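You operate a simulated robot arm through the tools that you are given. There is no shell and no other tool. Be economical: measure what you need, move in short steps, check, and stop when the job is done.

You run a simulated robot arm. Do the job below in one go: nothing can be reset, and whatever is moved stays where it is left.

Task
Light the box, look at both discs on it through the loupe and crayon the scratched one.
Fine: loupe parked, crayon back in its cup, box off. Set down upright: crayon.

Only the result counts: the job must be done as asked and must still hold three seconds after the hand-in. Knocking over, shifting, dropping, spilling or breaking anything else fails it.

Robot
A 7-joint arm with a two-finger parallel gripper, fixed in place. Base frame: the origin is at the foot of the arm, x ahead of it, y to its left, z up; the work surface is at about z = 0. Readings come in mm, rad, newtons and seconds.
With the tool pointing down near the work surface it reaches from about 240 to 620 mm from the base axis. Its first joint turns from -1.152 to 1.152 rad. Payload 2.6 kg.
Tool frame: the origin (TCP) lies between the finger pads and is the grasp point; the fingertips stand 30 mm ahead of it; z points along the fingers, y is the line along which they close. Largest opening 94 mm; finger width 28, thickness 10; the body of the gripper, 50 by 96 mm, starts 55 mm behind the TCP.
Orientation is that of the tool frame in the base frame, as a unit quaternion [x, y, z, w]. With the fingers straight down and closing along the base's y, the tool's x points along the base's -x, its y along +y and its z along -z.

Tools
- The arm moves only by the tool move_arm. Its arguments are lists of equal length, an entry for each row: "claw": the closure, from 0 (fully open) to 1 (shut); "dp": the shift along the base's x, y, z in units of 500 mm (1.0 is 500 mm), a list of three; "rotation": the turn, a rotation vector about the base's x, y, z in units of 90 degrees (1.0 is 90 degrees), a list of three. In form: {"claw": [claw, ...], "dp": [[tx, ty, tz], ...], "rotation": [[ax, ay, az], ...]}. A call has 1 to 10 rows; each row is the pose to reach, as a shift and turn from the pose commanded when the call began. A call with a number of a shift or a turn outside -1 to 1 is refused whole. A row lasts 0.2 s, in which the tool goes at most 50 mm and 0.15 rad; a call with a longer step from one row to the next is refused whole, and so is a gripper value outside its range. Where a pose cannot be reached the arm comes as near as it can. A force on the tool above 90 N (or 10 N above the force at the start of the call, whichever is more), or a blocked arm, ends the call early, and 0.2 s more pass. Each finger travels about 72 mm/s and halts on what it meets, pressing with about 43 N; the grip force reading is that of the motor and also rises with nothing between the fingers. The clock runs only during rows and for 0.2 s after the last one: add rows that repeat a pose to give the fingers time. It gives the time, the measured TCP pose, the force on the tool (base axes), the opening and the grip force at its end, in the units of the frame above (readings bear some noise), with the torque about the TCP (base axes, N m) and any sound that the robot's microphone picked up.
- Cameras (640 x 400 px; columns grow to the right, rows downward): "scene" is fixed at [57.4, 431, 587.5]; the picture's right is [-0.64, -0.76, 0.00], its down [-0.37, 0.31, -0.88] and it looks along [0.67, -0.56, -0.48] (base axes); focal length 326 px, centre (320, 200). "wrist" rides on the gripper at [76, 14, -102] in the tool frame; the picture's right is [-0.18, 0.98, 0.00], its down [-0.75, -0.14, -0.64] and it looks along [-0.63, -0.12, 0.77] (tool axes); focal length 243 px, centre (320, 200).
- grab_frame(camera): a new picture of that camera. It takes no simulated time.
- locate(camera, pixels): for up to 12 pixels [column, row] of the newest picture of that camera ("zoom" is the newest enlarged one), the place [x, y, z] in the base frame of the surface seen there, good to about 3 mm, but the place of the scene camera against the robot may be out by one fixed shift of up to 25 mm in any direction. It takes no simulated time.
- inspect(camera, box): a new picture of the part [left, top, right, bottom] of that camera's present view, enlarged. It takes no simulated time.
- job_done(): hands the job in; it is judged then, once.

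Keep the steps short. Do not move on a guess: measure, check each grasp and each placing, and mend mistakes. In all there are 80 turns and 46 pictures (those below and enlarged ones count). Leave the gripper open and the arm clear of the work at the hand-in unless told otherwise, and finish with a single line.

The tools are called after "Call:" as name(argument=value, ...) on one line, values as JSON. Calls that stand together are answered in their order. move_arm: Moves the arm, as the interface text tells. Its arguments: {"type":"object","properties":{"claw":{"type":"array","items":{"type":"number"}},"dp":{"type":"array","items":{"type":"array","items":{"type":"number"}}},"rotation":{"type":"array","items":{"type":"array","items":{"type":"number"}}}},"required":["claw","dp","rotation"]} The other tools are called the same way: grab_frame (camera) takes a picture; locate (camera, pixels) gives the place of the surface under pixels of a picture; inspect (camera, box) takes an enlarged picture of a part of a camera's view; job_done () hands the job in.

At the start:

```text
time_s: 0.0
eef_pos: [412.2, 4.1, 377.8]
tool_rot: [0.002, 1.0, 0.0, 0.0]
wrist_force: [0.1, 0.9, 0.0]
torque: [0.0, -0.02, -0.01]
gripper_width: 94.1
grip_force: 0.1
```

scene: 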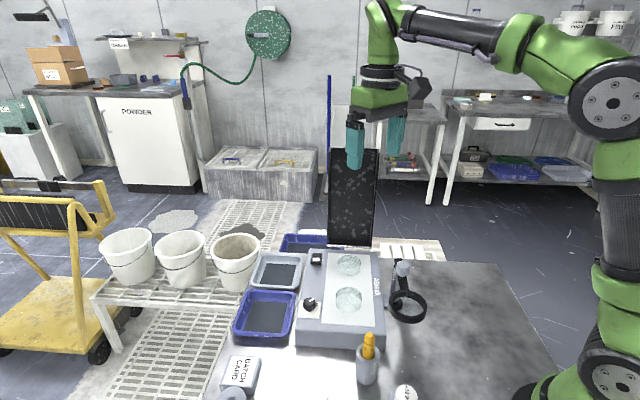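
wrist: 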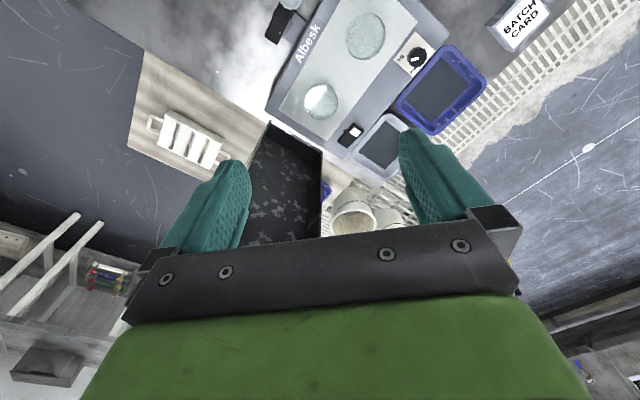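

I see a lightbox with two discs, a rocker switch (316,258), a knob (309,303), a loupe on an arm (405,300), and a crayon in a cup (368,350). I'll enlarge the work area to see more.

Call:
inspect(camera="scene", box=[220, 220, 460, 400])

Call:
inspect(camera="wrist", box=[220, 0, 500, 175])

```text
2.22 times, centred on (340, 310) of scene
```

zoom: 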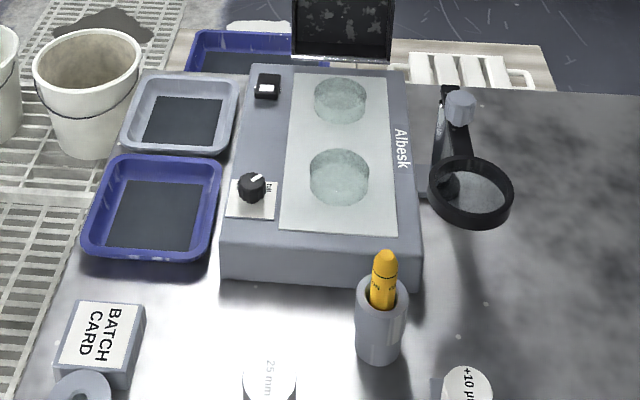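

```text
2.29 times, centred on (360, 88) of wrist
```

zoom: 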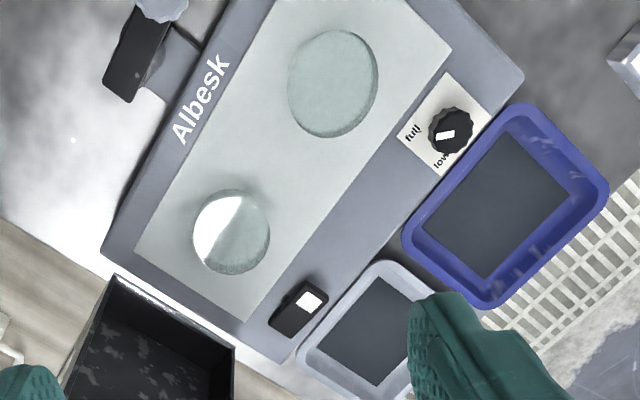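

Now I'll measure the main features: from the wrist zoom (true frame) and from the scene for the same features to find its shift.

Call:
locate(camera="zoom", pixels=[[285, 320], [310, 300], [450, 130], [231, 231], [333, 83], [137, 245], [425, 15], [240, 318], [140, 60], [160, 5], [100, 250], [470, 165]])

Call:
locate(camera="scene", pixels=[[316, 258], [309, 303], [349, 265], [348, 301], [369, 338], [367, 363], [392, 260], [393, 268], [408, 288], [407, 321], [389, 306], [403, 290]])

```text
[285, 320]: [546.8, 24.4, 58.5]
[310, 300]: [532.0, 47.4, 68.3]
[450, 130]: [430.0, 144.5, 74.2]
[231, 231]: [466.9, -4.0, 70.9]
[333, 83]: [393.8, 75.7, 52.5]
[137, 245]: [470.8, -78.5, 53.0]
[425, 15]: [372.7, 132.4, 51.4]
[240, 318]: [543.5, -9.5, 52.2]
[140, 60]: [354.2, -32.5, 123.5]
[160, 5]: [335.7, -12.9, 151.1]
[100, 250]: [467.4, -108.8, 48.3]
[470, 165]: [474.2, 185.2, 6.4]
```

```text
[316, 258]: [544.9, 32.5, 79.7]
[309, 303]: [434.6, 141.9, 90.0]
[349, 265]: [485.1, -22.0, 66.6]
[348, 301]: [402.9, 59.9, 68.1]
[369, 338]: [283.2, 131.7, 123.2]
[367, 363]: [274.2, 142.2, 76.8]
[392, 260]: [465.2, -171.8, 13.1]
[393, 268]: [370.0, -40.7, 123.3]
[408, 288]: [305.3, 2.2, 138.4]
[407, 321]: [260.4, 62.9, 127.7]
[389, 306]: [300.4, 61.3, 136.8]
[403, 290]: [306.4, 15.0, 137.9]
```

Box top is at z≈52, rotated about 45°; the scene frame seems to read ~15 mm high. I'll back the hand off so the wrist camera looks down on the loupe and crayon.

Call:
move_arm(claw=[0, 0, 0, 0], dp=[[-0.08, 0.02, 0], [-0.16, 0.04, 0], [-0.24, 0.06, 0], [-0.24, 0.06, 0]], rotation=[[0, 0, 0], [0, 0, 0], [0, 0, 0], [0, 0, 0]])

Call:
grab_frame(camera="wrist")

Call:
inspect(camera="scene", box=[340, 240, 460, 340])

```text
time_s: 1.0
eef_pos: [293.7, 36.6, 374.4]
tool_rot: [0.0, 1.0, 0.0, 0.0]
wrist_force: [0.2, 1.4, -0.4]
torque: [0.02, -0.02, -0.02]
gripper_width: 93.9
grip_force: 0.0
```

```text
41 pictures are left
```

wrist: 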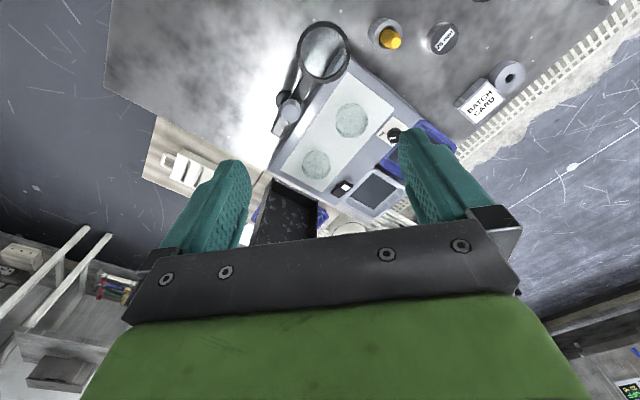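

```text
4.00 times, centred on (400, 290) of scene
```

zoom: 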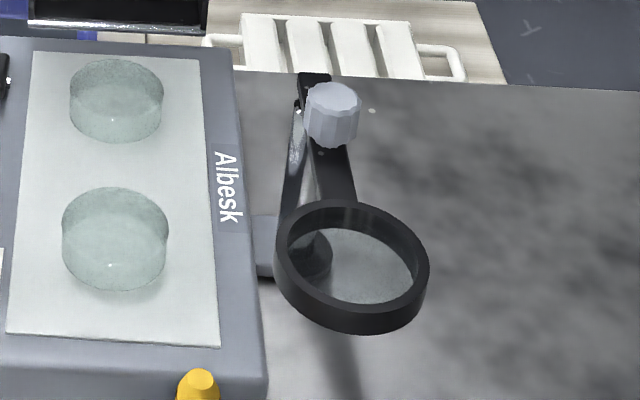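

The loupe looks like a folding two-link arm on the box's side. I'll zoom in from the wrist view.

Call:
inspect(camera="wrist", box=[250, 5, 442, 125])

Call:
locate(camera="wrist", pixels=[[290, 112], [282, 95], [275, 132], [299, 42], [323, 30], [349, 45], [310, 78], [350, 120], [316, 163], [394, 136], [391, 38], [342, 188]])

Call:
locate(camera="zoom", pixels=[[320, 110], [310, 75], [290, 150], [330, 150], [340, 190], [280, 240], [300, 300], [365, 325], [425, 265], [350, 205], [310, 255], [265, 255]])

```text
3.33 times, centred on (346, 65) of wrist
```

zoom: 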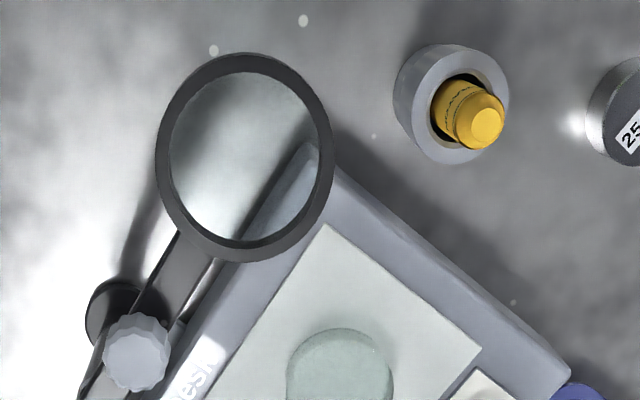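

```text
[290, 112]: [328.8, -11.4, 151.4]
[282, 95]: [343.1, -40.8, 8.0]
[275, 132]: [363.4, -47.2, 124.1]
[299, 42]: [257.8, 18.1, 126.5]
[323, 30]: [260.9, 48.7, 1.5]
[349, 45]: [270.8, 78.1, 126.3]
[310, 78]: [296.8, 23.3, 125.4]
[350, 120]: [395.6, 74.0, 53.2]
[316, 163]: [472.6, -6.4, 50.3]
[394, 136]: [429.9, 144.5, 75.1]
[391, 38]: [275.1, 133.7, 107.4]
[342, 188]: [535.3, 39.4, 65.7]
```

```text
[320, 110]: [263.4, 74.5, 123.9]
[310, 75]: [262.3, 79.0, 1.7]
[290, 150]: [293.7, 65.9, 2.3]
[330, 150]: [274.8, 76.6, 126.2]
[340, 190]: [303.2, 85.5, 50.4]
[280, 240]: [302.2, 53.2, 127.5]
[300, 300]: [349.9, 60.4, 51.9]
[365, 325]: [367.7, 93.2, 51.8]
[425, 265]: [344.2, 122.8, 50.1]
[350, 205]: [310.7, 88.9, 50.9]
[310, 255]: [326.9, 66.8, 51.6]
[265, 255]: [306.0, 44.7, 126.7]
```

The arm geometry isn't clear yet; I'll measure the joint, rod and knob points.

Call:
locate(camera="scene", pixels=[[386, 301], [397, 303], [392, 292], [393, 283], [395, 272], [398, 261], [403, 268], [405, 284], [399, 275], [403, 263], [404, 274], [387, 310]])

Call:
locate(camera="zoom", pixels=[[110, 305], [95, 320], [130, 350], [137, 370], [165, 330], [185, 250], [205, 280], [90, 390], [180, 260], [160, 300], [120, 290], [245, 55]])

Call:
inspect(camera="wrist", box=[245, 65, 325, 145])

```text
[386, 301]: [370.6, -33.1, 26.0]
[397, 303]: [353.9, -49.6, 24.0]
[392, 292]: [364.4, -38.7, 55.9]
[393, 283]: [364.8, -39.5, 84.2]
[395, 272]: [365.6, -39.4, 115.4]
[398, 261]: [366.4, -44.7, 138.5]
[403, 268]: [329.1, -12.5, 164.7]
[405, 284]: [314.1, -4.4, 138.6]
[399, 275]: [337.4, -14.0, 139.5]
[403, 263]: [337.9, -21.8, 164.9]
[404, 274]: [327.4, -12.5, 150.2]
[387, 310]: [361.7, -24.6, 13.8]
```

```text
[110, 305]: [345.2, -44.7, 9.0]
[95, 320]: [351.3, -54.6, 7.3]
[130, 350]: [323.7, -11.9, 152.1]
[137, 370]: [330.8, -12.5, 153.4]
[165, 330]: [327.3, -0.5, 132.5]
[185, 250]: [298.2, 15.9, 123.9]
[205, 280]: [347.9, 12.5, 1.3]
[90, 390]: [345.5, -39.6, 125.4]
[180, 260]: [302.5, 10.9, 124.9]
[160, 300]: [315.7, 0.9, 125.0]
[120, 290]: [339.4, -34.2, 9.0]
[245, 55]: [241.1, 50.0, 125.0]
```

```text
5.00 times, centred on (285, 105) of wrist
```

zoom: 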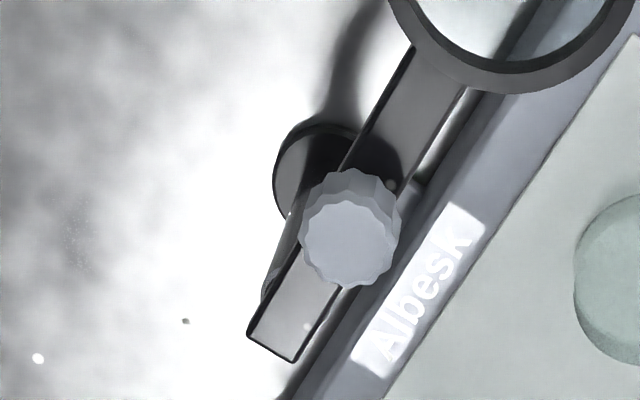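

The post is a vertical pivot near (361,-41), and ring and discs all lie ~120 mm from it, so the loupe swings over the discs. The faceted knob at (329,-12,~140) is its handle. Next I check the black panel behind the switch, the crayon, and the switch itself.

Call:
locate(camera="scene", pixels=[[333, 152], [376, 152], [332, 240], [370, 243], [352, 200], [316, 253], [312, 262], [320, 262], [320, 254], [369, 338], [300, 245]])

Call:
inspect(camera="scene", box=[290, 235, 350, 275])

Call:
inspect(camera="scene", box=[290, 290, 440, 400])

```text
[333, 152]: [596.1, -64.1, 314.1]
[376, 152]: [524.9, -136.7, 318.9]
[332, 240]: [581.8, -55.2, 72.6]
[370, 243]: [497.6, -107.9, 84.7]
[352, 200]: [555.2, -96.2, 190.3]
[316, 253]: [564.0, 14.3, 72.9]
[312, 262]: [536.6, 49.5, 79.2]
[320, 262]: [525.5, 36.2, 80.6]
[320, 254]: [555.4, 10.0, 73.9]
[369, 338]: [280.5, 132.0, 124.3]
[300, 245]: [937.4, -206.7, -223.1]
```

```text
10.00 times, centred on (320, 255) of scene
```

zoom: 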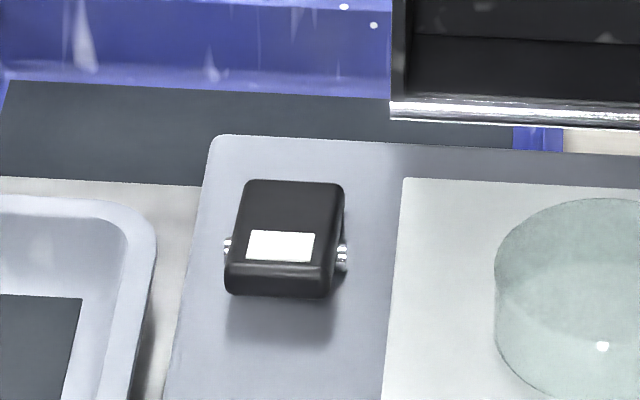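

```text
3.64 times, centred on (365, 345) of scene
```

zoom: 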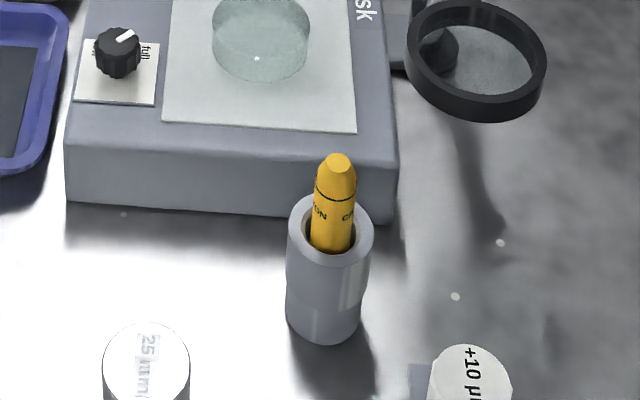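

The rocker pivots on silver pins; its front end (white mark, ~(532,47,67)) is raised. I'll close the fingers and hover above that end.

Call:
move_arm(claw=[1, 1, 1, 1, 1, 1, 1, 1, 1, 1], dp=[[0.094, 0.007, 0], [0.188, 0.014, 0], [0.282, 0.021, 0], [0.376, 0.028, 0], [0.47, 0.034, 0], [0.47, 0.034, -0.09], [0.47, 0.034, -0.18], [0.47, 0.034, -0.27], [0.47, 0.034, -0.36], [0.47, 0.034, -0.44]], rotation=[[0, 0, 0], [0, 0, 0], [0, 0, 0], [0, 0, 0], [0, 0, 0], [0, 0, 0], [0, 0, 0], [0, 0, 0], [0, 0, 0], [0, 0, 0]])

Call:
grab_frame(camera="wrist")

```text
time_s: 3.2
eef_pos: [531.9, 53.8, 156.1]
tool_rot: [0.001, 1.0, -0.001, -0.001]
wrist_force: [0.4, -0.8, 0.6]
torque: [-0.02, -0.01, -0.02]
gripper_width: 0.0
grip_force: 32.9
out of reach, approached as far as the arm can: row 5
```

```text
35 pictures are left
```

wrist: 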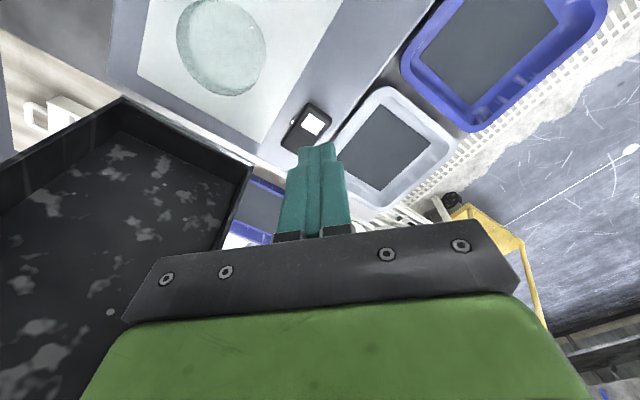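

I'm at (532,54,156). I'll measure the rocker and discs from close up.

Call:
locate(camera="wrist", pixels=[[312, 124], [318, 106], [326, 114], [300, 140], [288, 142], [290, 122], [222, 48], [240, 80], [230, 10], [190, 30], [265, 55], [298, 152]])

Call:
inspect(camera="wrist", box=[250, 80, 370, 160])

```text
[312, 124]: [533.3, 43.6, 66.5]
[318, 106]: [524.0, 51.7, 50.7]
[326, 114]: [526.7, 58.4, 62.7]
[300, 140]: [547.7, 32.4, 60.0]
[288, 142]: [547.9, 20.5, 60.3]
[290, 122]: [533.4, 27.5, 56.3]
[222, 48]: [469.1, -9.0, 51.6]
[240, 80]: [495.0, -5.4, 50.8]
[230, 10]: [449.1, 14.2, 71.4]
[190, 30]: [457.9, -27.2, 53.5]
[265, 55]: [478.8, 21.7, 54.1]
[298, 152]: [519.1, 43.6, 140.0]
```

```text
5.00 times, centred on (310, 120) of wrist
```

zoom: 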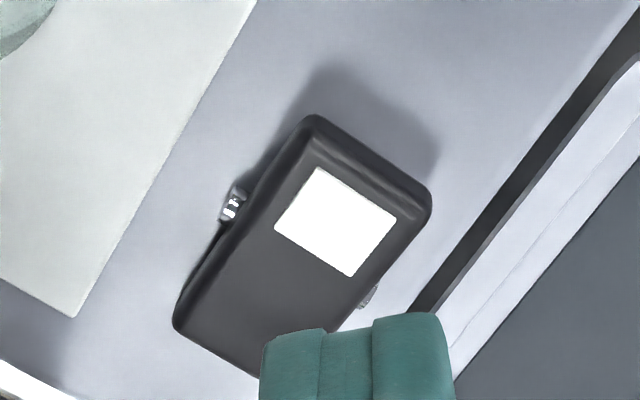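

Front edge of the rocker is at about (527,51,66). I'll shift 6 mm back, descend and press.

Call:
move_arm(claw=[1, 1, 1, 1, 1], dp=[[-0.012, -0.002, -0.06], [-0.012, -0.002, -0.1], [-0.012, -0.002, -0.12], [-0.012, -0.002, -0.13], [-0.012, -0.002, -0.138]], rotation=[[0, 0, 0], [0, 0, 0], [0, 0, 0], [0, 0, 0], [0, 0, 0]])

Call:
grab_frame(camera="scene")

```text
time_s: 4.4
eef_pos: [522.4, 52.9, 92.3]
tool_rot: [0.003, 1.0, 0.002, 0.001]
wrist_force: [-29.1, 1.4, 39.5]
torque: [-0.32, 0.37, -0.24]
gripper_width: 0.0
grip_force: 33.6
```

```text
33 pictures are left
```

scene: 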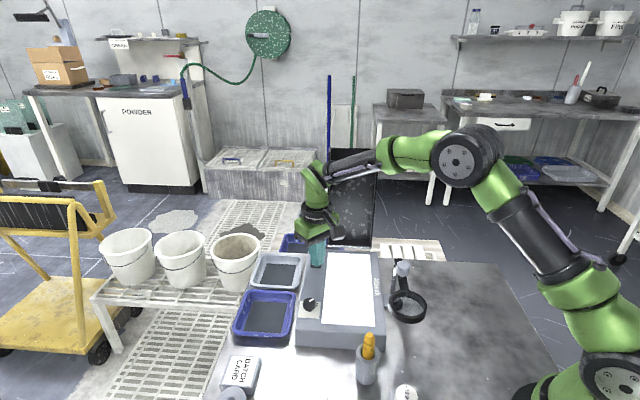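

The box is lit. Now lift off, move over the loupe handle and turn the fingers so they close across the arm (yaw −45°).

Call:
move_arm(claw=[1, 1, 0.4, 0.4, 0.4, 0.4, 0.4, 0.4, 0.4, 0.4], dp=[[0, 0, 0.08], [0, 0, 0.17], [-0.06, -0.02, 0.24], [-0.12, -0.04, 0.3], [-0.19, -0.06, 0.3], [-0.25, -0.08, 0.3], [-0.32, -0.1, 0.3], [-0.384, -0.126, 0.3], [-0.384, -0.126, 0.3], [-0.384, -0.126, 0.3]], rotation=[[0, 0, 0], [0, 0, 0], [0, 0, -0.085], [0, 0, -0.17], [0, 0, -0.255], [0, 0, -0.34], [0, 0, -0.42], [0, 0, -0.5], [0, 0, -0.5], [0, 0, -0.5]])

Call:
grab_frame(camera="wrist")

```text
time_s: 6.6
eef_pos: [328.8, -12.4, 238.9]
tool_rot: [0.383, 0.924, 0.0, 0.001]
wrist_force: [0.0, 0.2, -0.6]
torque: [-0.02, 0.02, 0.0]
gripper_width: 56.5
grip_force: 0.1
```

```text
32 pictures are left
```

wrist: 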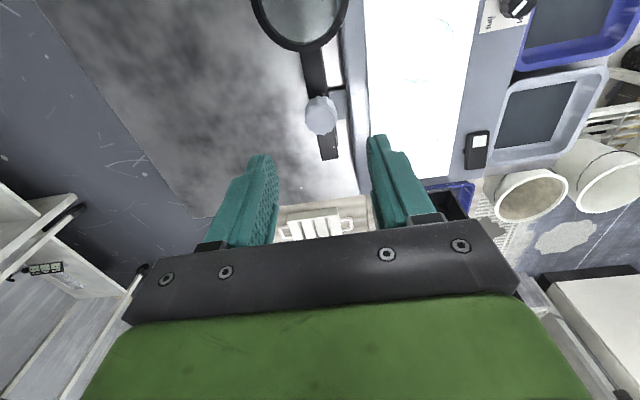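

Light is on and the rocker has flipped. I'll measure knob, arm end and ring again from here.

Call:
locate(camera="wrist", pixels=[[320, 112], [306, 118], [336, 116], [322, 158], [338, 158], [328, 150], [316, 75], [300, 48], [257, 20], [346, 10], [519, 8], [480, 140]])

Call:
inspect(camera="wrist", box=[270, 60, 398, 180])

```text
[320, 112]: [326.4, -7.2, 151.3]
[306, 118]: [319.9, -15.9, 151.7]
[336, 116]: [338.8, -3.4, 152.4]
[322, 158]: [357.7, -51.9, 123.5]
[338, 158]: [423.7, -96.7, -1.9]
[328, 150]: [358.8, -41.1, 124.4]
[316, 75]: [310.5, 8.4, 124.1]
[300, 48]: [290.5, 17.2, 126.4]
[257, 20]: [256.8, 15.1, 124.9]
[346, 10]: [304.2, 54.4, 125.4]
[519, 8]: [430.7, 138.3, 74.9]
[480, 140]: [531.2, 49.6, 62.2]
```

```text
3.33 times, centred on (334, 120) of wrist
```

zoom: 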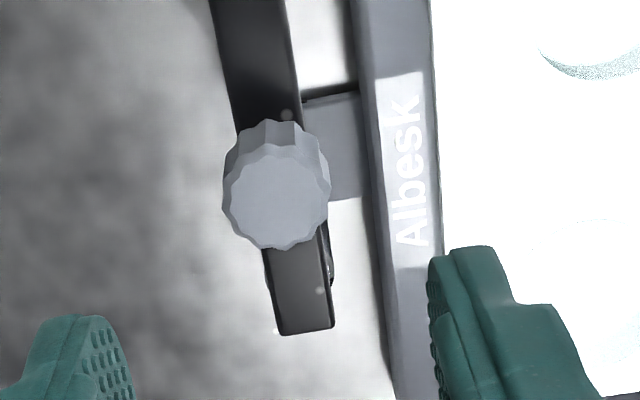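

Knob centre ≈ (328,-10), top z 152, ~24 mm wide; pivot ≈ (359,-41). I'll descend with fingers on either side of the knob and close to a loose cage (~31 mm).

Call:
move_arm(claw=[0.4, 0.4, 0.4, 0.5, 0.67, 0.67], dp=[[-0.001, 0.003, -0.07], [-0.001, 0.003, -0.14], [-0.001, 0.003, -0.18], [-0.001, 0.003, -0.18], [-0.001, 0.003, -0.18], [-0.001, 0.003, -0.18]], rotation=[[0, 0, 0], [0, 0, 0], [0, 0, 0], [0, 0, 0], [0, 0, 0], [0, 0, 0]])

Call:
grab_frame(camera="wrist")

```text
time_s: 8.0
eef_pos: [328.5, -9.0, 148.5]
tool_rot: [0.383, 0.924, 0.0, 0.0]
wrist_force: [0.1, -0.7, 0.0]
torque: [0.01, 0.01, 0.02]
gripper_width: 31.1
grip_force: 0.1
```

```text
30 pictures are left
```

wrist: 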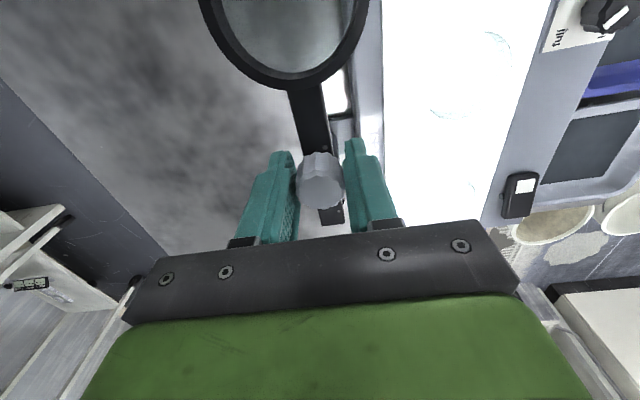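

The knob is caged. I'll swing clockwise along the arc, first 31°, and watch the force.

Call:
move_arm(claw=[0.67, 0.67, 0.67, 0.67, 0.67], dp=[[0.0072, 0.0064, 0], [0.015, 0.012, 0], [0.0234, 0.0168, 0], [0.0322, 0.0204, 0], [0.0414, 0.0232, 0]], rotation=[[0, 0, -0.0694], [0, 0, -0.1389], [0, 0, -0.2083], [0, 0, -0.2778], [0, 0, -0.3472]])

Call:
grab_frame(camera="wrist")

```text
time_s: 9.2
eef_pos: [349.0, 0.5, 147.7]
tool_rot: [0.619, 0.786, 0.0, -0.001]
wrist_force: [-0.2, -0.5, -0.2]
torque: [-0.01, 0.0, -0.01]
gripper_width: 31.4
grip_force: 0.4
```

```text
29 pictures are left
```

wrist: 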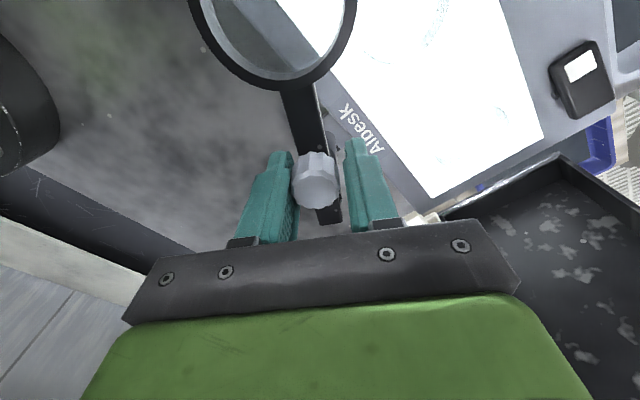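

It follows smoothly. Continue the arc over the near disc.

Call:
move_arm(claw=[0.67, 0.67, 0.67, 0.67, 0.67, 0.67], dp=[[0.0094, 0.0018, 0], [0.019, 0.0026, 0], [0.0284, 0.0022, 0], [0.038, 0.0008, 0], [0.0472, -0.0014, 0], [0.0524, -0.0032, 0]], rotation=[[0, 0, -0.0694], [0, 0, -0.1389], [0, 0, -0.2083], [0, 0, -0.2778], [0, 0, -0.3472], [0, 0, -0.386]])

Call:
grab_frame(camera="wrist")

Call:
grab_frame(camera="scene")

```text
time_s: 10.6
eef_pos: [376.1, 0.2, 147.7]
tool_rot: [0.825, 0.565, 0.0, -0.001]
wrist_force: [-1.5, -0.5, 0.0]
torque: [0.0, 0.03, 0.01]
gripper_width: 31.5
grip_force: 1.2
```

```text
28 pictures are left
```

wrist: 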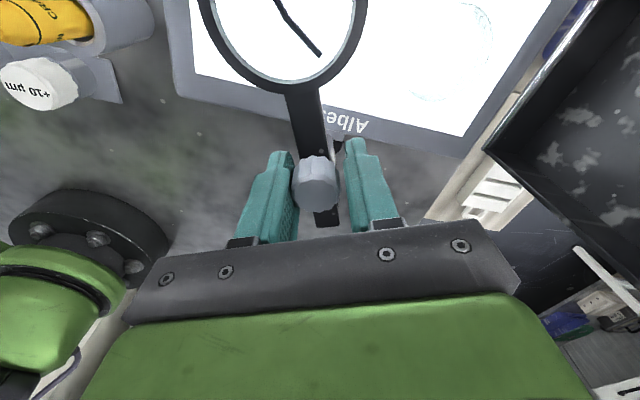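

```text
27 pictures are left
```

scene: 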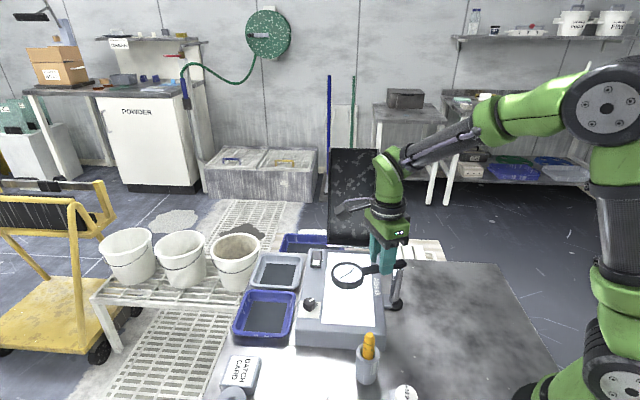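

Through the loupe over the near disc I see a dark line. I'll zoom in on it.

Call:
inspect(camera="wrist", box=[190, 0, 380, 110])

Call:
inspect(camera="scene", box=[290, 240, 410, 320])

Call:
locate(camera="wrist", pixels=[[285, 82], [216, 30], [352, 30], [316, 180], [306, 120], [275, 30]])

```text
3.37 times, centred on (285, 55) of wrist
```

zoom: 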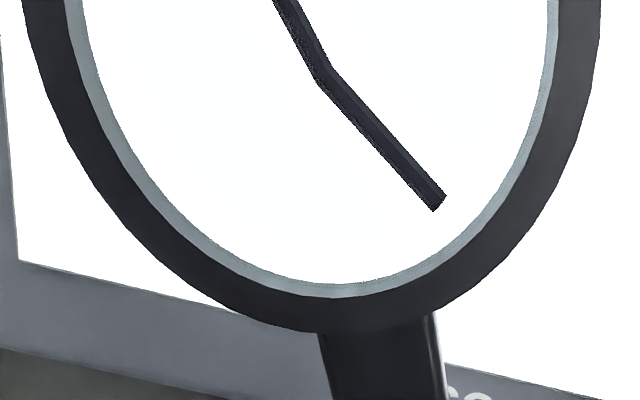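

```text
5.00 times, centred on (350, 280) of scene
```

zoom: 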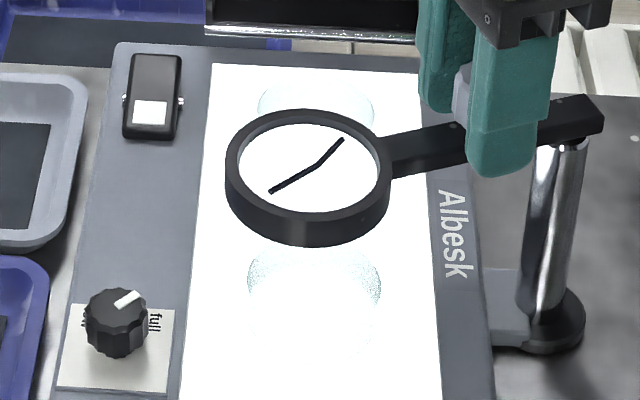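

```text
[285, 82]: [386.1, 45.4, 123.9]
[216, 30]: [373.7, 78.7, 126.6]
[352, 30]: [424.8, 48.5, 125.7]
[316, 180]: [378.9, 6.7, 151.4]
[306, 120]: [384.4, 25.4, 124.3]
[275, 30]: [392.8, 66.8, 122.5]
```

Near disc shows a kinked dark line. Now swing on to the far disc for comparison.

Call:
move_arm(claw=[0.67, 0.67, 0.67, 0.67, 0.67, 0.67, 0.67, 0.67, 0.67, 0.67], dp=[[0.0078, -0.0034, 0], [0.015, -0.0076, 0], [0.022, -0.0124, 0], [0.0284, -0.0178, 0], [0.0344, -0.0238, 0], [0.0396, -0.0304, 0], [0.0442, -0.0374, 0], [0.0482, -0.045, 0], [0.0514, -0.0528, 0], [0.0538, -0.0608, 0]], rotation=[[0, 0, -0.0611], [0, 0, -0.1222], [0, 0, -0.1833], [0, 0, -0.2444], [0, 0, -0.3056], [0, 0, -0.3667], [0, 0, -0.4278], [0, 0, -0.4889], [0, 0, -0.55], [0, 0, -0.6111]])

Call:
grab_frame(camera="wrist")

Call:
inspect(camera="scene", box=[290, 220, 410, 320])

```text
time_s: 12.8
eef_pos: [403.2, -30.2, 147.0]
tool_rot: [0.993, 0.121, 0.001, 0.0]
wrist_force: [-1.5, 0.8, 0.0]
torque: [0.0, -0.03, -0.02]
gripper_width: 31.8
grip_force: 0.8
```

```text
24 pictures are left
```

wrist: 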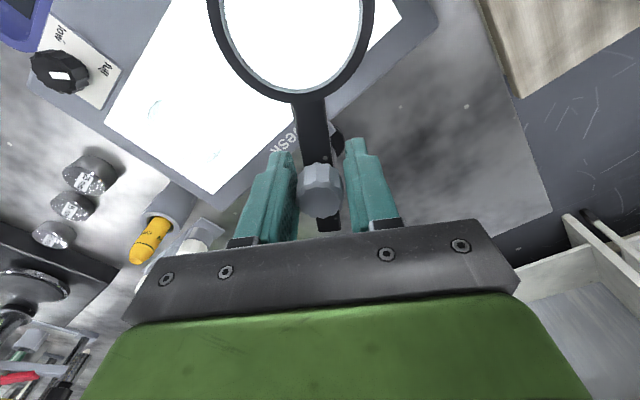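

```text
4.00 times, centred on (350, 270) of scene
```

zoom: 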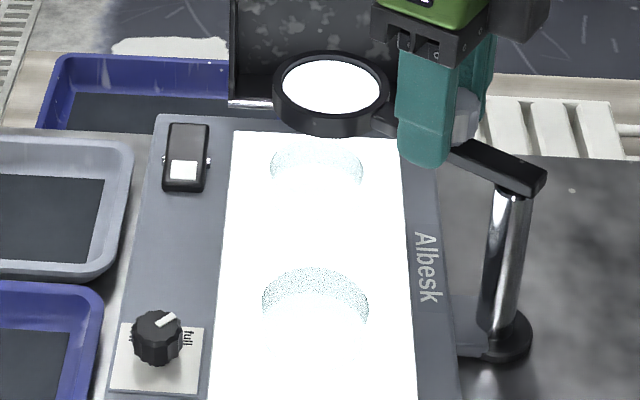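

The far disc looks clear. I'll verify that the ring is centred over it, and zoom in for fine marks.

Call:
locate(camera="wrist", pixels=[[298, 95], [220, 30], [369, 30], [290, 20], [320, 183], [310, 130]])

Call:
inspect(camera="wrist", box=[195, 0, 385, 110])

```text
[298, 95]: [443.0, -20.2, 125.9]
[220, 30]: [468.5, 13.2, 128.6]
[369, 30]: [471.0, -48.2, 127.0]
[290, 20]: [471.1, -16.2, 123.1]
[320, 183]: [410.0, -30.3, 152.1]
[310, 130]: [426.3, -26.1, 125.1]
```

```text
3.37 times, centred on (290, 55) of wrist
```

zoom: 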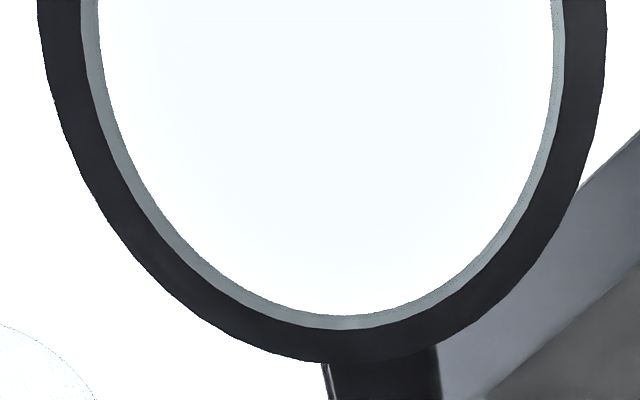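

The ring is centred near (472,-17), about 9 mm past the disc. I'll move back a few degrees to centre it and look again.

Call:
move_arm(claw=[0.67, 0.67, 0.67], dp=[[-0.0012, 0.0044, 0], [-0.0027, 0.0088, 0], [-0.0027, 0.0088, 0]], rotation=[[0, 0, 0.0333], [0, 0, 0.0667], [0, 0, 0.0667]])

Call:
grab_frame(camera="wrist")

Call:
locate(camera="wrist", pixels=[[298, 95], [220, 30], [369, 30], [320, 183], [310, 130]])

```text
time_s: 13.6
eef_pos: [402.5, -25.5, 147.2]
tool_rot: [0.985, 0.174, 0.0, 0.001]
wrist_force: [-0.9, -0.1, 0.7]
torque: [0.0, 0.01, -0.03]
gripper_width: 31.3
grip_force: 0.1
```

```text
21 pictures are left
```

wrist: 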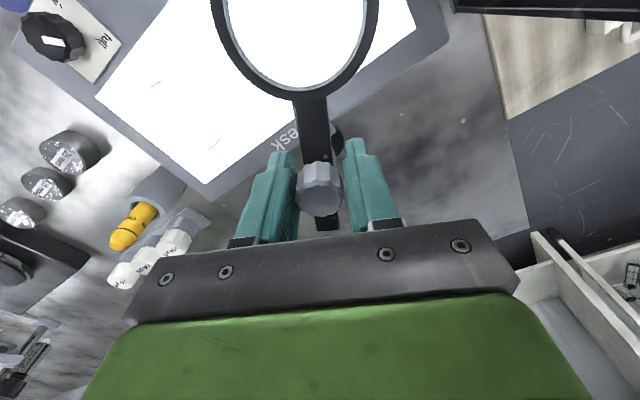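

```text
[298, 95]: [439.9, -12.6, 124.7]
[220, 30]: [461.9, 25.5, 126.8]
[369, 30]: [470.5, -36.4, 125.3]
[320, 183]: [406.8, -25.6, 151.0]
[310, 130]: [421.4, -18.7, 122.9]
```

The far disc is clear with the ring centred; the near disc is the scratched one. Now swing the loupe back to its parked place.

Call:
move_arm(claw=[0.67, 0.67, 0.67, 0.67, 0.67, 0.67, 0.67, 0.67], dp=[[-0.0049, 0.011, 0], [-0.0113, 0.0213, 0], [-0.019, 0.0306, 0], [-0.0279, 0.0387, 0], [-0.0378, 0.0456, 0], [-0.0486, 0.051, 0], [-0.06, 0.055, 0], [-0.0718, 0.0572, 0]], rotation=[[0, 0, 0.0874], [0, 0, 0.1748], [0, 0, 0.2622], [0, 0, 0.3496], [0, 0, 0.437], [0, 0, 0.5244], [0, 0, 0.6118], [0, 0, 0.6992]])

```text
time_s: 15.4
eef_pos: [366.1, 0.6, 147.9]
tool_rot: [0.749, 0.663, 0.001, 0.0]
wrist_force: [-0.5, 0.0, 0.8]
torque: [-0.02, 0.04, 0.01]
gripper_width: 31.2
grip_force: 0.1
```

Following smoothly; complete the swing to parked.

Call:
move_arm(claw=[0.67, 0.67, 0.67, 0.67, 0.67, 0.67, 0.67], dp=[[-0.012, 0.0006, 0], [-0.024, -0.0004, 0], [-0.0358, -0.003, 0], [-0.0472, -0.0072, 0], [-0.0578, -0.013, 0], [-0.0676, -0.02, 0], [-0.0762, -0.0284, 0]], rotation=[[0, 0, 0.0874], [0, 0, 0.1748], [0, 0, 0.2622], [0, 0, 0.3496], [0, 0, 0.437], [0, 0, 0.5244], [0, 0, 0.6118]])

Call:
grab_frame(camera="wrist")

Call:
locate(camera="wrist", pixels=[[295, 80], [220, 30], [360, 30], [320, 183], [310, 120]])

```text
time_s: 17.0
eef_pos: [327.5, -11.6, 147.5]
tool_rot: [0.358, 0.934, 0.0, 0.0]
wrist_force: [1.3, -0.6, -0.6]
torque: [0.01, -0.03, 0.02]
gripper_width: 31.7
grip_force: 0.0
```

```text
20 pictures are left
```

wrist: 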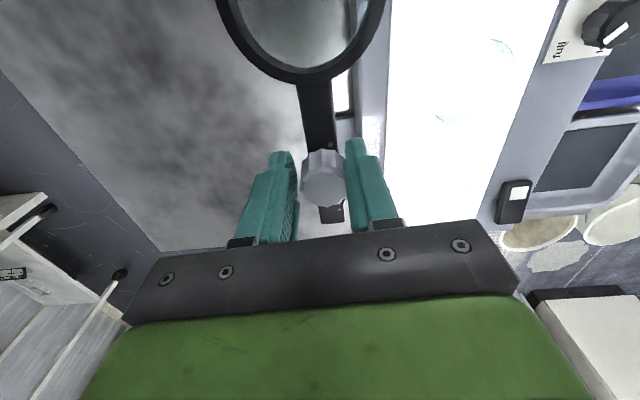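

```text
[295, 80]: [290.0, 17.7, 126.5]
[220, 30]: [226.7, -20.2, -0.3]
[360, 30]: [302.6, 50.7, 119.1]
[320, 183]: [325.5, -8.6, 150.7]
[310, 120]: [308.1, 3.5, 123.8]
```

The loupe is ~2° short of its first place; I'll nudge 3° more, then open and lift clear.

Call:
move_arm(claw=[0.67, 0.67, 0.3, 0.3, 0.3, 0.3, 0.3], dp=[[-0.003, -0.0035, 0], [-0.003, -0.0035, 0], [-0.001, 0, 0], [-0.001, 0, 0], [-0.001, 0, 0.09], [-0.001, 0, 0.18], [-0.001, 0, 0.24]], rotation=[[0, 0, 0.033], [0, 0, 0.033], [0, 0, 0], [0, 0, 0], [0, 0, 0], [0, 0, 0], [0, 0, 0]])

Call:
inspect(camera="scene", box=[290, 240, 440, 400])

```text
time_s: 18.6
eef_pos: [328.0, -12.9, 268.3]
tool_rot: [0.359, 0.934, -0.001, 0.0]
wrist_force: [0.2, -0.6, 0.1]
torque: [0.01, -0.01, -0.04]
gripper_width: 66.0
grip_force: 0.1
```

```text
2.50 times, centred on (365, 320) of scene
```

zoom: 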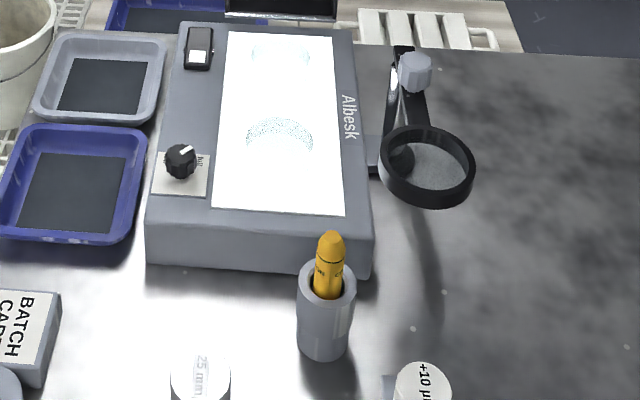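

The loupe is parked as before (ring centre ~(408,307) in the scene). Now a close look at the crayon to see which end is the tip.

Call:
inspect(camera="scene", box=[345, 325, 393, 390])

Call:
locate(camera="zoom", pixels=[[335, 50], [335, 75], [325, 100], [325, 130], [320, 175], [320, 240], [320, 300], [320, 340], [290, 165], [360, 170]])

```text
6.15 times, centred on (369, 358) of scene
```

zoom: 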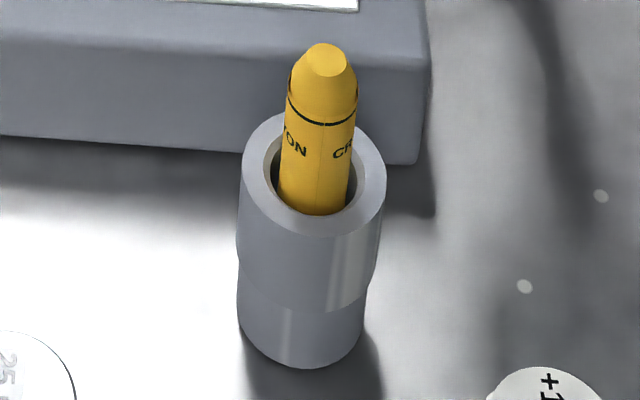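

```text
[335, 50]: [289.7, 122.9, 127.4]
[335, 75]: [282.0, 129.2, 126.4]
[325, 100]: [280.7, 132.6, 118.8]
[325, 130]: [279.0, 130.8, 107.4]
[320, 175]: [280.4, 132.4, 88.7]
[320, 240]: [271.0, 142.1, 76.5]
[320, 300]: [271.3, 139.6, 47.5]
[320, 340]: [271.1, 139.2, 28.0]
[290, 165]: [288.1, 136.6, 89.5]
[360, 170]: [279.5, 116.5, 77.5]
```

The tip (flattened cone, z≈112) points up out of the cup (rim z≈75), so it will have to be turned over to mark. First I look at the crayon from above for an exact place.

Call:
move_arm(claw=[0.53, 0.53, 0.53, 0.53, 0.53, 0.53], dp=[[-0.01, 0.06, 0], [-0.02, 0.12, 0], [-0.03, 0.18, 0], [-0.04, 0.24, 0], [-0.045, 0.292, 0], [-0.045, 0.292, 0]], rotation=[[0, 0, 0.093], [0, 0, 0.186], [0, 0, 0.28], [0, 0, 0.373], [0, 0, 0.467], [0, 0, 0.467]])

Call:
grab_frame(camera="wrist")

```text
time_s: 20.0
eef_pos: [305.9, 134.5, 270.2]
tool_rot: [-0.001, 1.0, -0.001, -0.001]
wrist_force: [-0.1, -0.1, -0.7]
torque: [0.0, -0.01, 0.01]
gripper_width: 44.2
grip_force: 0.1
```

```text
17 pictures are left
```

wrist: 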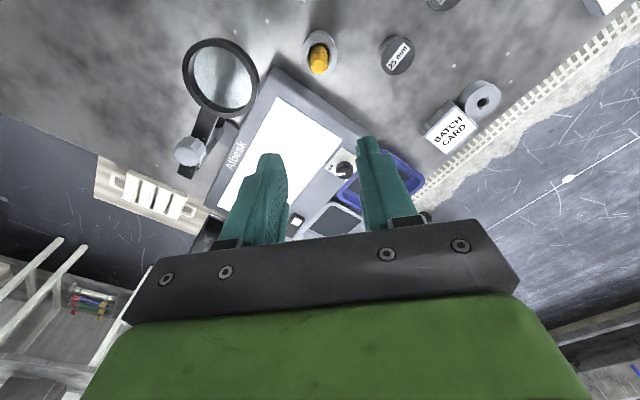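

Call:
locate(camera="wrist", pixels=[[318, 64], [318, 72], [310, 60], [327, 60], [318, 52], [307, 40], [336, 40], [320, 33], [308, 68], [397, 55], [480, 97], [450, 130]])

Call:
inspect(camera="wrist", box=[288, 20, 352, 84])

```text
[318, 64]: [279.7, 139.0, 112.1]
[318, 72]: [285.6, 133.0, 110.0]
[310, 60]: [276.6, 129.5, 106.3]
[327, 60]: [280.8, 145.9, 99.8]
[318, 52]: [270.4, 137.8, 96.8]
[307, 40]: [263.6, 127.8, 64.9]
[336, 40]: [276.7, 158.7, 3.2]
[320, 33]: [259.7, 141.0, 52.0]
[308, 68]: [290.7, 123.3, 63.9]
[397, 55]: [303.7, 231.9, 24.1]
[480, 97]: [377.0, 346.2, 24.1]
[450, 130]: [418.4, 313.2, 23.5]
```

```text
6.25 times, centred on (320, 52) of wrist
```

zoom: 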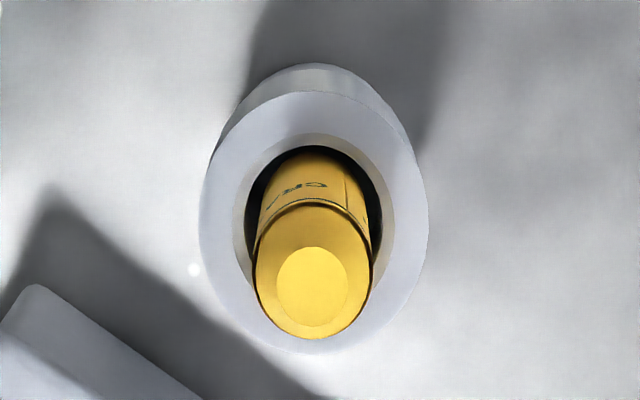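

Crayon axis ≈ (280,136.5), top z 111, cup rim z ≈ 64. About 47 mm sticks out, so a near-horizontal side grasp is possible, then a half-turn about the tool axis brings the tip down. I'll test reach in the air: first yaw −55° off to the side.

Call:
move_arm(claw=[0.53, 0.53, 0.53, 0.53, 0.53, 0.53, 0.53, 0.53], dp=[[-0.016, 0.016, 0], [-0.032, 0.032, 0], [-0.048, 0.048, 0], [-0.064, 0.064, 0], [-0.08, 0.08, 0], [-0.096, 0.096, 0], [-0.11, 0.11, 0], [-0.11, 0.11, 0]], rotation=[[0, 0, -0.0875], [0, 0, -0.175], [0, 0, -0.2625], [0, 0, -0.35], [0, 0, -0.4375], [0, 0, -0.525], [0, 0, -0.611], [0, 0, -0.611]])

Call:
move_arm(claw=[0.53, 0.53, 0.53, 0.53, 0.53, 0.53, 0.53, 0.53, 0.53, 0.53], dp=[[0, 0, 0], [0, 0, 0], [0, 0, 0], [0, 0, 0], [0, 0, 0], [0, 0, 0], [0, 0, 0], [0, 0, 0], [0, 0, 0], [0, 0, 0]], rotation=[[-0.0708, -0.0496, 0], [-0.1416, -0.0992, 0], [-0.2124, -0.1488, 0], [-0.2832, -0.1984, 0], [-0.354, -0.248, 0], [-0.4248, -0.2976, 0], [-0.4956, -0.3472, 0], [-0.5664, -0.3968, 0], [-0.637, -0.4464, 0], [-0.637, -0.4464, 0]])

```text
time_s: 21.8
eef_pos: [249.9, 188.3, 268.2]
tool_rot: [0.463, 0.886, 0.0, 0.0]
wrist_force: [0.1, -0.5, 0.4]
torque: [-0.01, -0.03, 0.01]
gripper_width: 44.4
grip_force: 0.0
```

```text
time_s: 24.0
eef_pos: [249.3, 188.5, 268.3]
tool_rot: [0.378, 0.726, -0.265, 0.509]
wrist_force: [0.8, 0.6, -0.7]
torque: [-0.02, 0.0, 0.01]
gripper_width: 44.2
grip_force: 0.0
```

That orientation is reachable. Next I test the half-turn about the tool axis in the air.

Call:
move_arm(claw=[0.53, 0.53, 0.53, 0.53, 0.53, 0.53, 0.53, 0.53, 0.53, 0.53], dp=[[0, 0, 0], [0, 0, 0], [0, 0, 0], [0, 0, 0], [0, 0, 0], [0, 0, 0], [0, 0, 0], [0, 0, 0], [0, 0, 0], [0, 0, 0]], rotation=[[-0.0507, 0.0723, 0.032], [-0.1013, 0.1446, 0.0639], [-0.152, 0.2169, 0.0959], [-0.2027, 0.2891, 0.1278], [-0.2533, 0.3614, 0.1598], [-0.304, 0.4337, 0.1918], [-0.3547, 0.506, 0.2237], [-0.4053, 0.5783, 0.2557], [-0.456, 0.6506, 0.2876], [-0.5067, 0.7229, 0.3196]])

Call:
move_arm(claw=[0.53, 0.53, 0.53, 0.53, 0.53, 0.53, 0.53, 0.53, 0.53, 0.53], dp=[[0, 0, 0], [0, 0, 0], [0, 0, 0], [0, 0, 0], [0, 0, 0], [0, 0, 0], [0, 0, 0], [0, 0, 0], [0, 0, 0], [0, 0, 0]], rotation=[[-0.0507, 0.0723, 0.032], [-0.1013, 0.1446, 0.0639], [-0.152, 0.2169, 0.0959], [-0.2027, 0.2891, 0.1278], [-0.2533, 0.3614, 0.1598], [-0.304, 0.4337, 0.1918], [-0.3547, 0.506, 0.2237], [-0.4053, 0.5783, 0.2557], [-0.456, 0.6506, 0.2876], [-0.5067, 0.7229, 0.3196]])

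```text
time_s: 26.2
eef_pos: [250.4, 189.4, 268.9]
tool_rot: [-0.209, 0.792, -0.538, 0.198]
wrist_force: [0.1, 0.2, 0.6]
torque: [-0.01, -0.03, 0.03]
gripper_width: 44.1
grip_force: 0.1
```

```text
time_s: 28.4
eef_pos: [250.9, 188.6, 266.2]
tool_rot: [0.687, -0.445, 0.533, 0.216]
wrist_force: [-0.1, 0.4, 0.3]
torque: [0.0, 0.01, 0.01]
gripper_width: 44.3
grip_force: 0.0
```

The half-turn works. I turn back to the first orientation, then descend to a pre-grasp point beside the crayon.

Call:
move_arm(claw=[0.53, 0.53, 0.53, 0.53, 0.53, 0.53, 0.53, 0.53, 0.53, 0.53], dp=[[0, 0, 0], [0, 0, 0], [0, 0, 0], [0, 0, 0], [0, 0, 0], [0, 0, 0], [0, 0, 0], [0, 0, 0], [0, 0, 0], [0, 0, 0]], rotation=[[0.0507, -0.0723, -0.032], [0.1013, -0.1446, -0.0639], [0.152, -0.2169, -0.0959], [0.2027, -0.2891, -0.1278], [0.2533, -0.3614, -0.1598], [0.304, -0.4337, -0.1918], [0.3547, -0.506, -0.2237], [0.4053, -0.5783, -0.2557], [0.456, -0.6506, -0.2876], [0.5067, -0.7229, -0.3196]])

Call:
move_arm(claw=[0.53, 0.53, 0.53, 0.53, 0.53, 0.53, 0.53, 0.53, 0.53, 0.53], dp=[[0, 0, 0], [0, 0, 0], [0, 0, 0], [0, 0, 0], [0, 0, 0], [-0.007, 0.005, -0.06], [-0.014, 0.01, -0.12], [-0.021, 0.015, -0.18], [-0.028, 0.02, -0.24], [-0.028, 0.02, -0.26]], rotation=[[0.0507, -0.0723, -0.032], [0.1013, -0.1446, -0.0639], [0.152, -0.2169, -0.0959], [0.2027, -0.2891, -0.1278], [0.2533, -0.3614, -0.1598], [0.304, -0.4337, -0.1918], [0.3547, -0.506, -0.2237], [0.4053, -0.5783, -0.2557], [0.456, -0.6506, -0.2876], [0.5067, -0.7229, -0.3196]])

Call:
grab_frame(camera="scene")

```text
time_s: 30.6
eef_pos: [250.4, 188.9, 268.3]
tool_rot: [-0.206, 0.793, -0.538, 0.199]
wrist_force: [-0.3, 0.8, 0.7]
torque: [-0.03, 0.06, -0.03]
gripper_width: 44.2
grip_force: 0.0
```

```text
time_s: 32.8
eef_pos: [235.9, 198.5, 137.6]
tool_rot: [0.379, 0.727, -0.264, 0.509]
wrist_force: [-0.1, -0.6, 0.6]
torque: [0.02, 0.01, -0.03]
gripper_width: 44.3
grip_force: 0.0
```

```text
15 pictures are left
```

scene: 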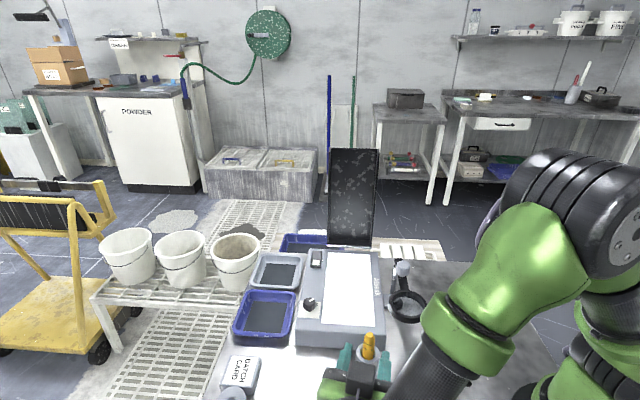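

Pose good. Lower to grasp height (TCP z≈89) and look.

Call:
move_arm(claw=[0.53, 0.53, 0.53], dp=[[0, 0, -0.04], [0, 0, -0.08], [0, 0, -0.096]], rotation=[[0, 0, 0], [0, 0, 0], [0, 0, 0]])

Call:
inspect(camera="scene", box=[310, 250, 470, 400])

Call:
grab_frame(camera="wrist")

```text
time_s: 33.6
eef_pos: [236.5, 198.2, 89.1]
tool_rot: [0.379, 0.726, -0.265, 0.509]
wrist_force: [0.7, 0.2, -0.9]
torque: [0.01, 0.0, 0.0]
gripper_width: 44.0
grip_force: 0.0
```

```text
2.67 times, centred on (390, 325) of scene
```

zoom: 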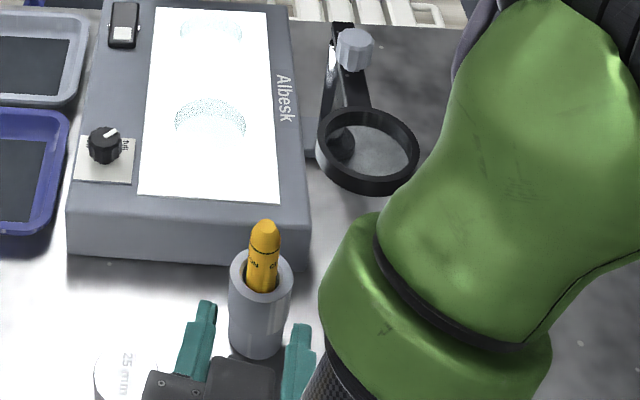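

```text
13 pictures are left
```

wrist: 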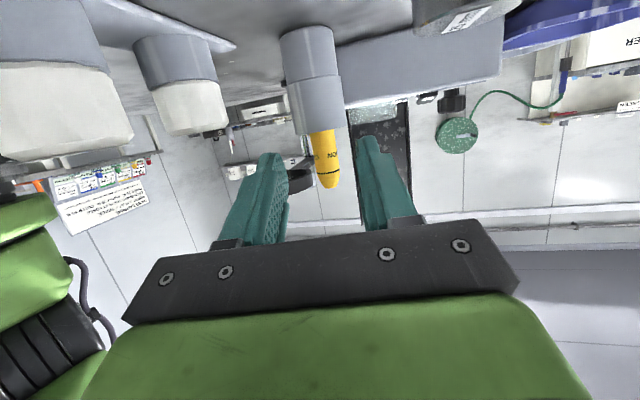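

The crayon (col ~327) is nearly centred between the fingers. I measure it, and the white gauges at upper left for clearance.

Call:
locate(camera="wrist", pixels=[[318, 150], [336, 150], [327, 150], [328, 180], [292, 100], [340, 100], [318, 132], [180, 60], [40, 100], [200, 120], [100, 30], [130, 110]])

```text
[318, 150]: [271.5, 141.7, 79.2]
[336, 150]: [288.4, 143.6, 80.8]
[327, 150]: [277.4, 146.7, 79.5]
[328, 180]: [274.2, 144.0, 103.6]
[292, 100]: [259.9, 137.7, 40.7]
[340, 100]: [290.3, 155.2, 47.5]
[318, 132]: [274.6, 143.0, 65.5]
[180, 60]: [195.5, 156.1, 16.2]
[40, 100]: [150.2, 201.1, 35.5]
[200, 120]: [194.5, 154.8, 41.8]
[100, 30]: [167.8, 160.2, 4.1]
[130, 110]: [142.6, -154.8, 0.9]
```

Fingers need a 2.5 mm sideways correction. I advance 58 mm along the tool's horizontal heading, 2 mm up to clear the rim, fingers still open.

Call:
move_arm(claw=[0.53, 0.53, 0.53, 0.53, 0.53], dp=[[0.012, -0.008, 0.004], [0.03, -0.034, 0.004], [0.05, -0.063, 0.004], [0.0706, -0.0922, 0.004], [0.0706, -0.0922, 0.004]], rotation=[[0, 0, 0], [0, 0, 0], [0, 0, 0], [0, 0, 0], [0, 0, 0]])

Call:
grab_frame(camera="wrist")

```text
time_s: 34.8
eef_pos: [272.4, 153.2, 91.9]
tool_rot: [0.378, 0.726, -0.265, 0.509]
wrist_force: [0.3, -0.7, -0.3]
torque: [0.02, 0.01, -0.01]
gripper_width: 44.2
grip_force: 0.1
```

```text
12 pictures are left
```

wrist: 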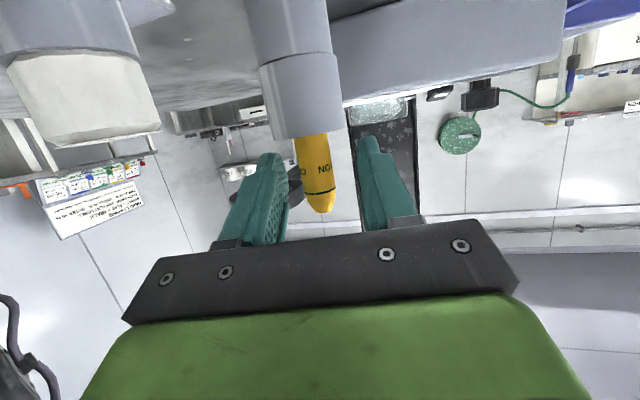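

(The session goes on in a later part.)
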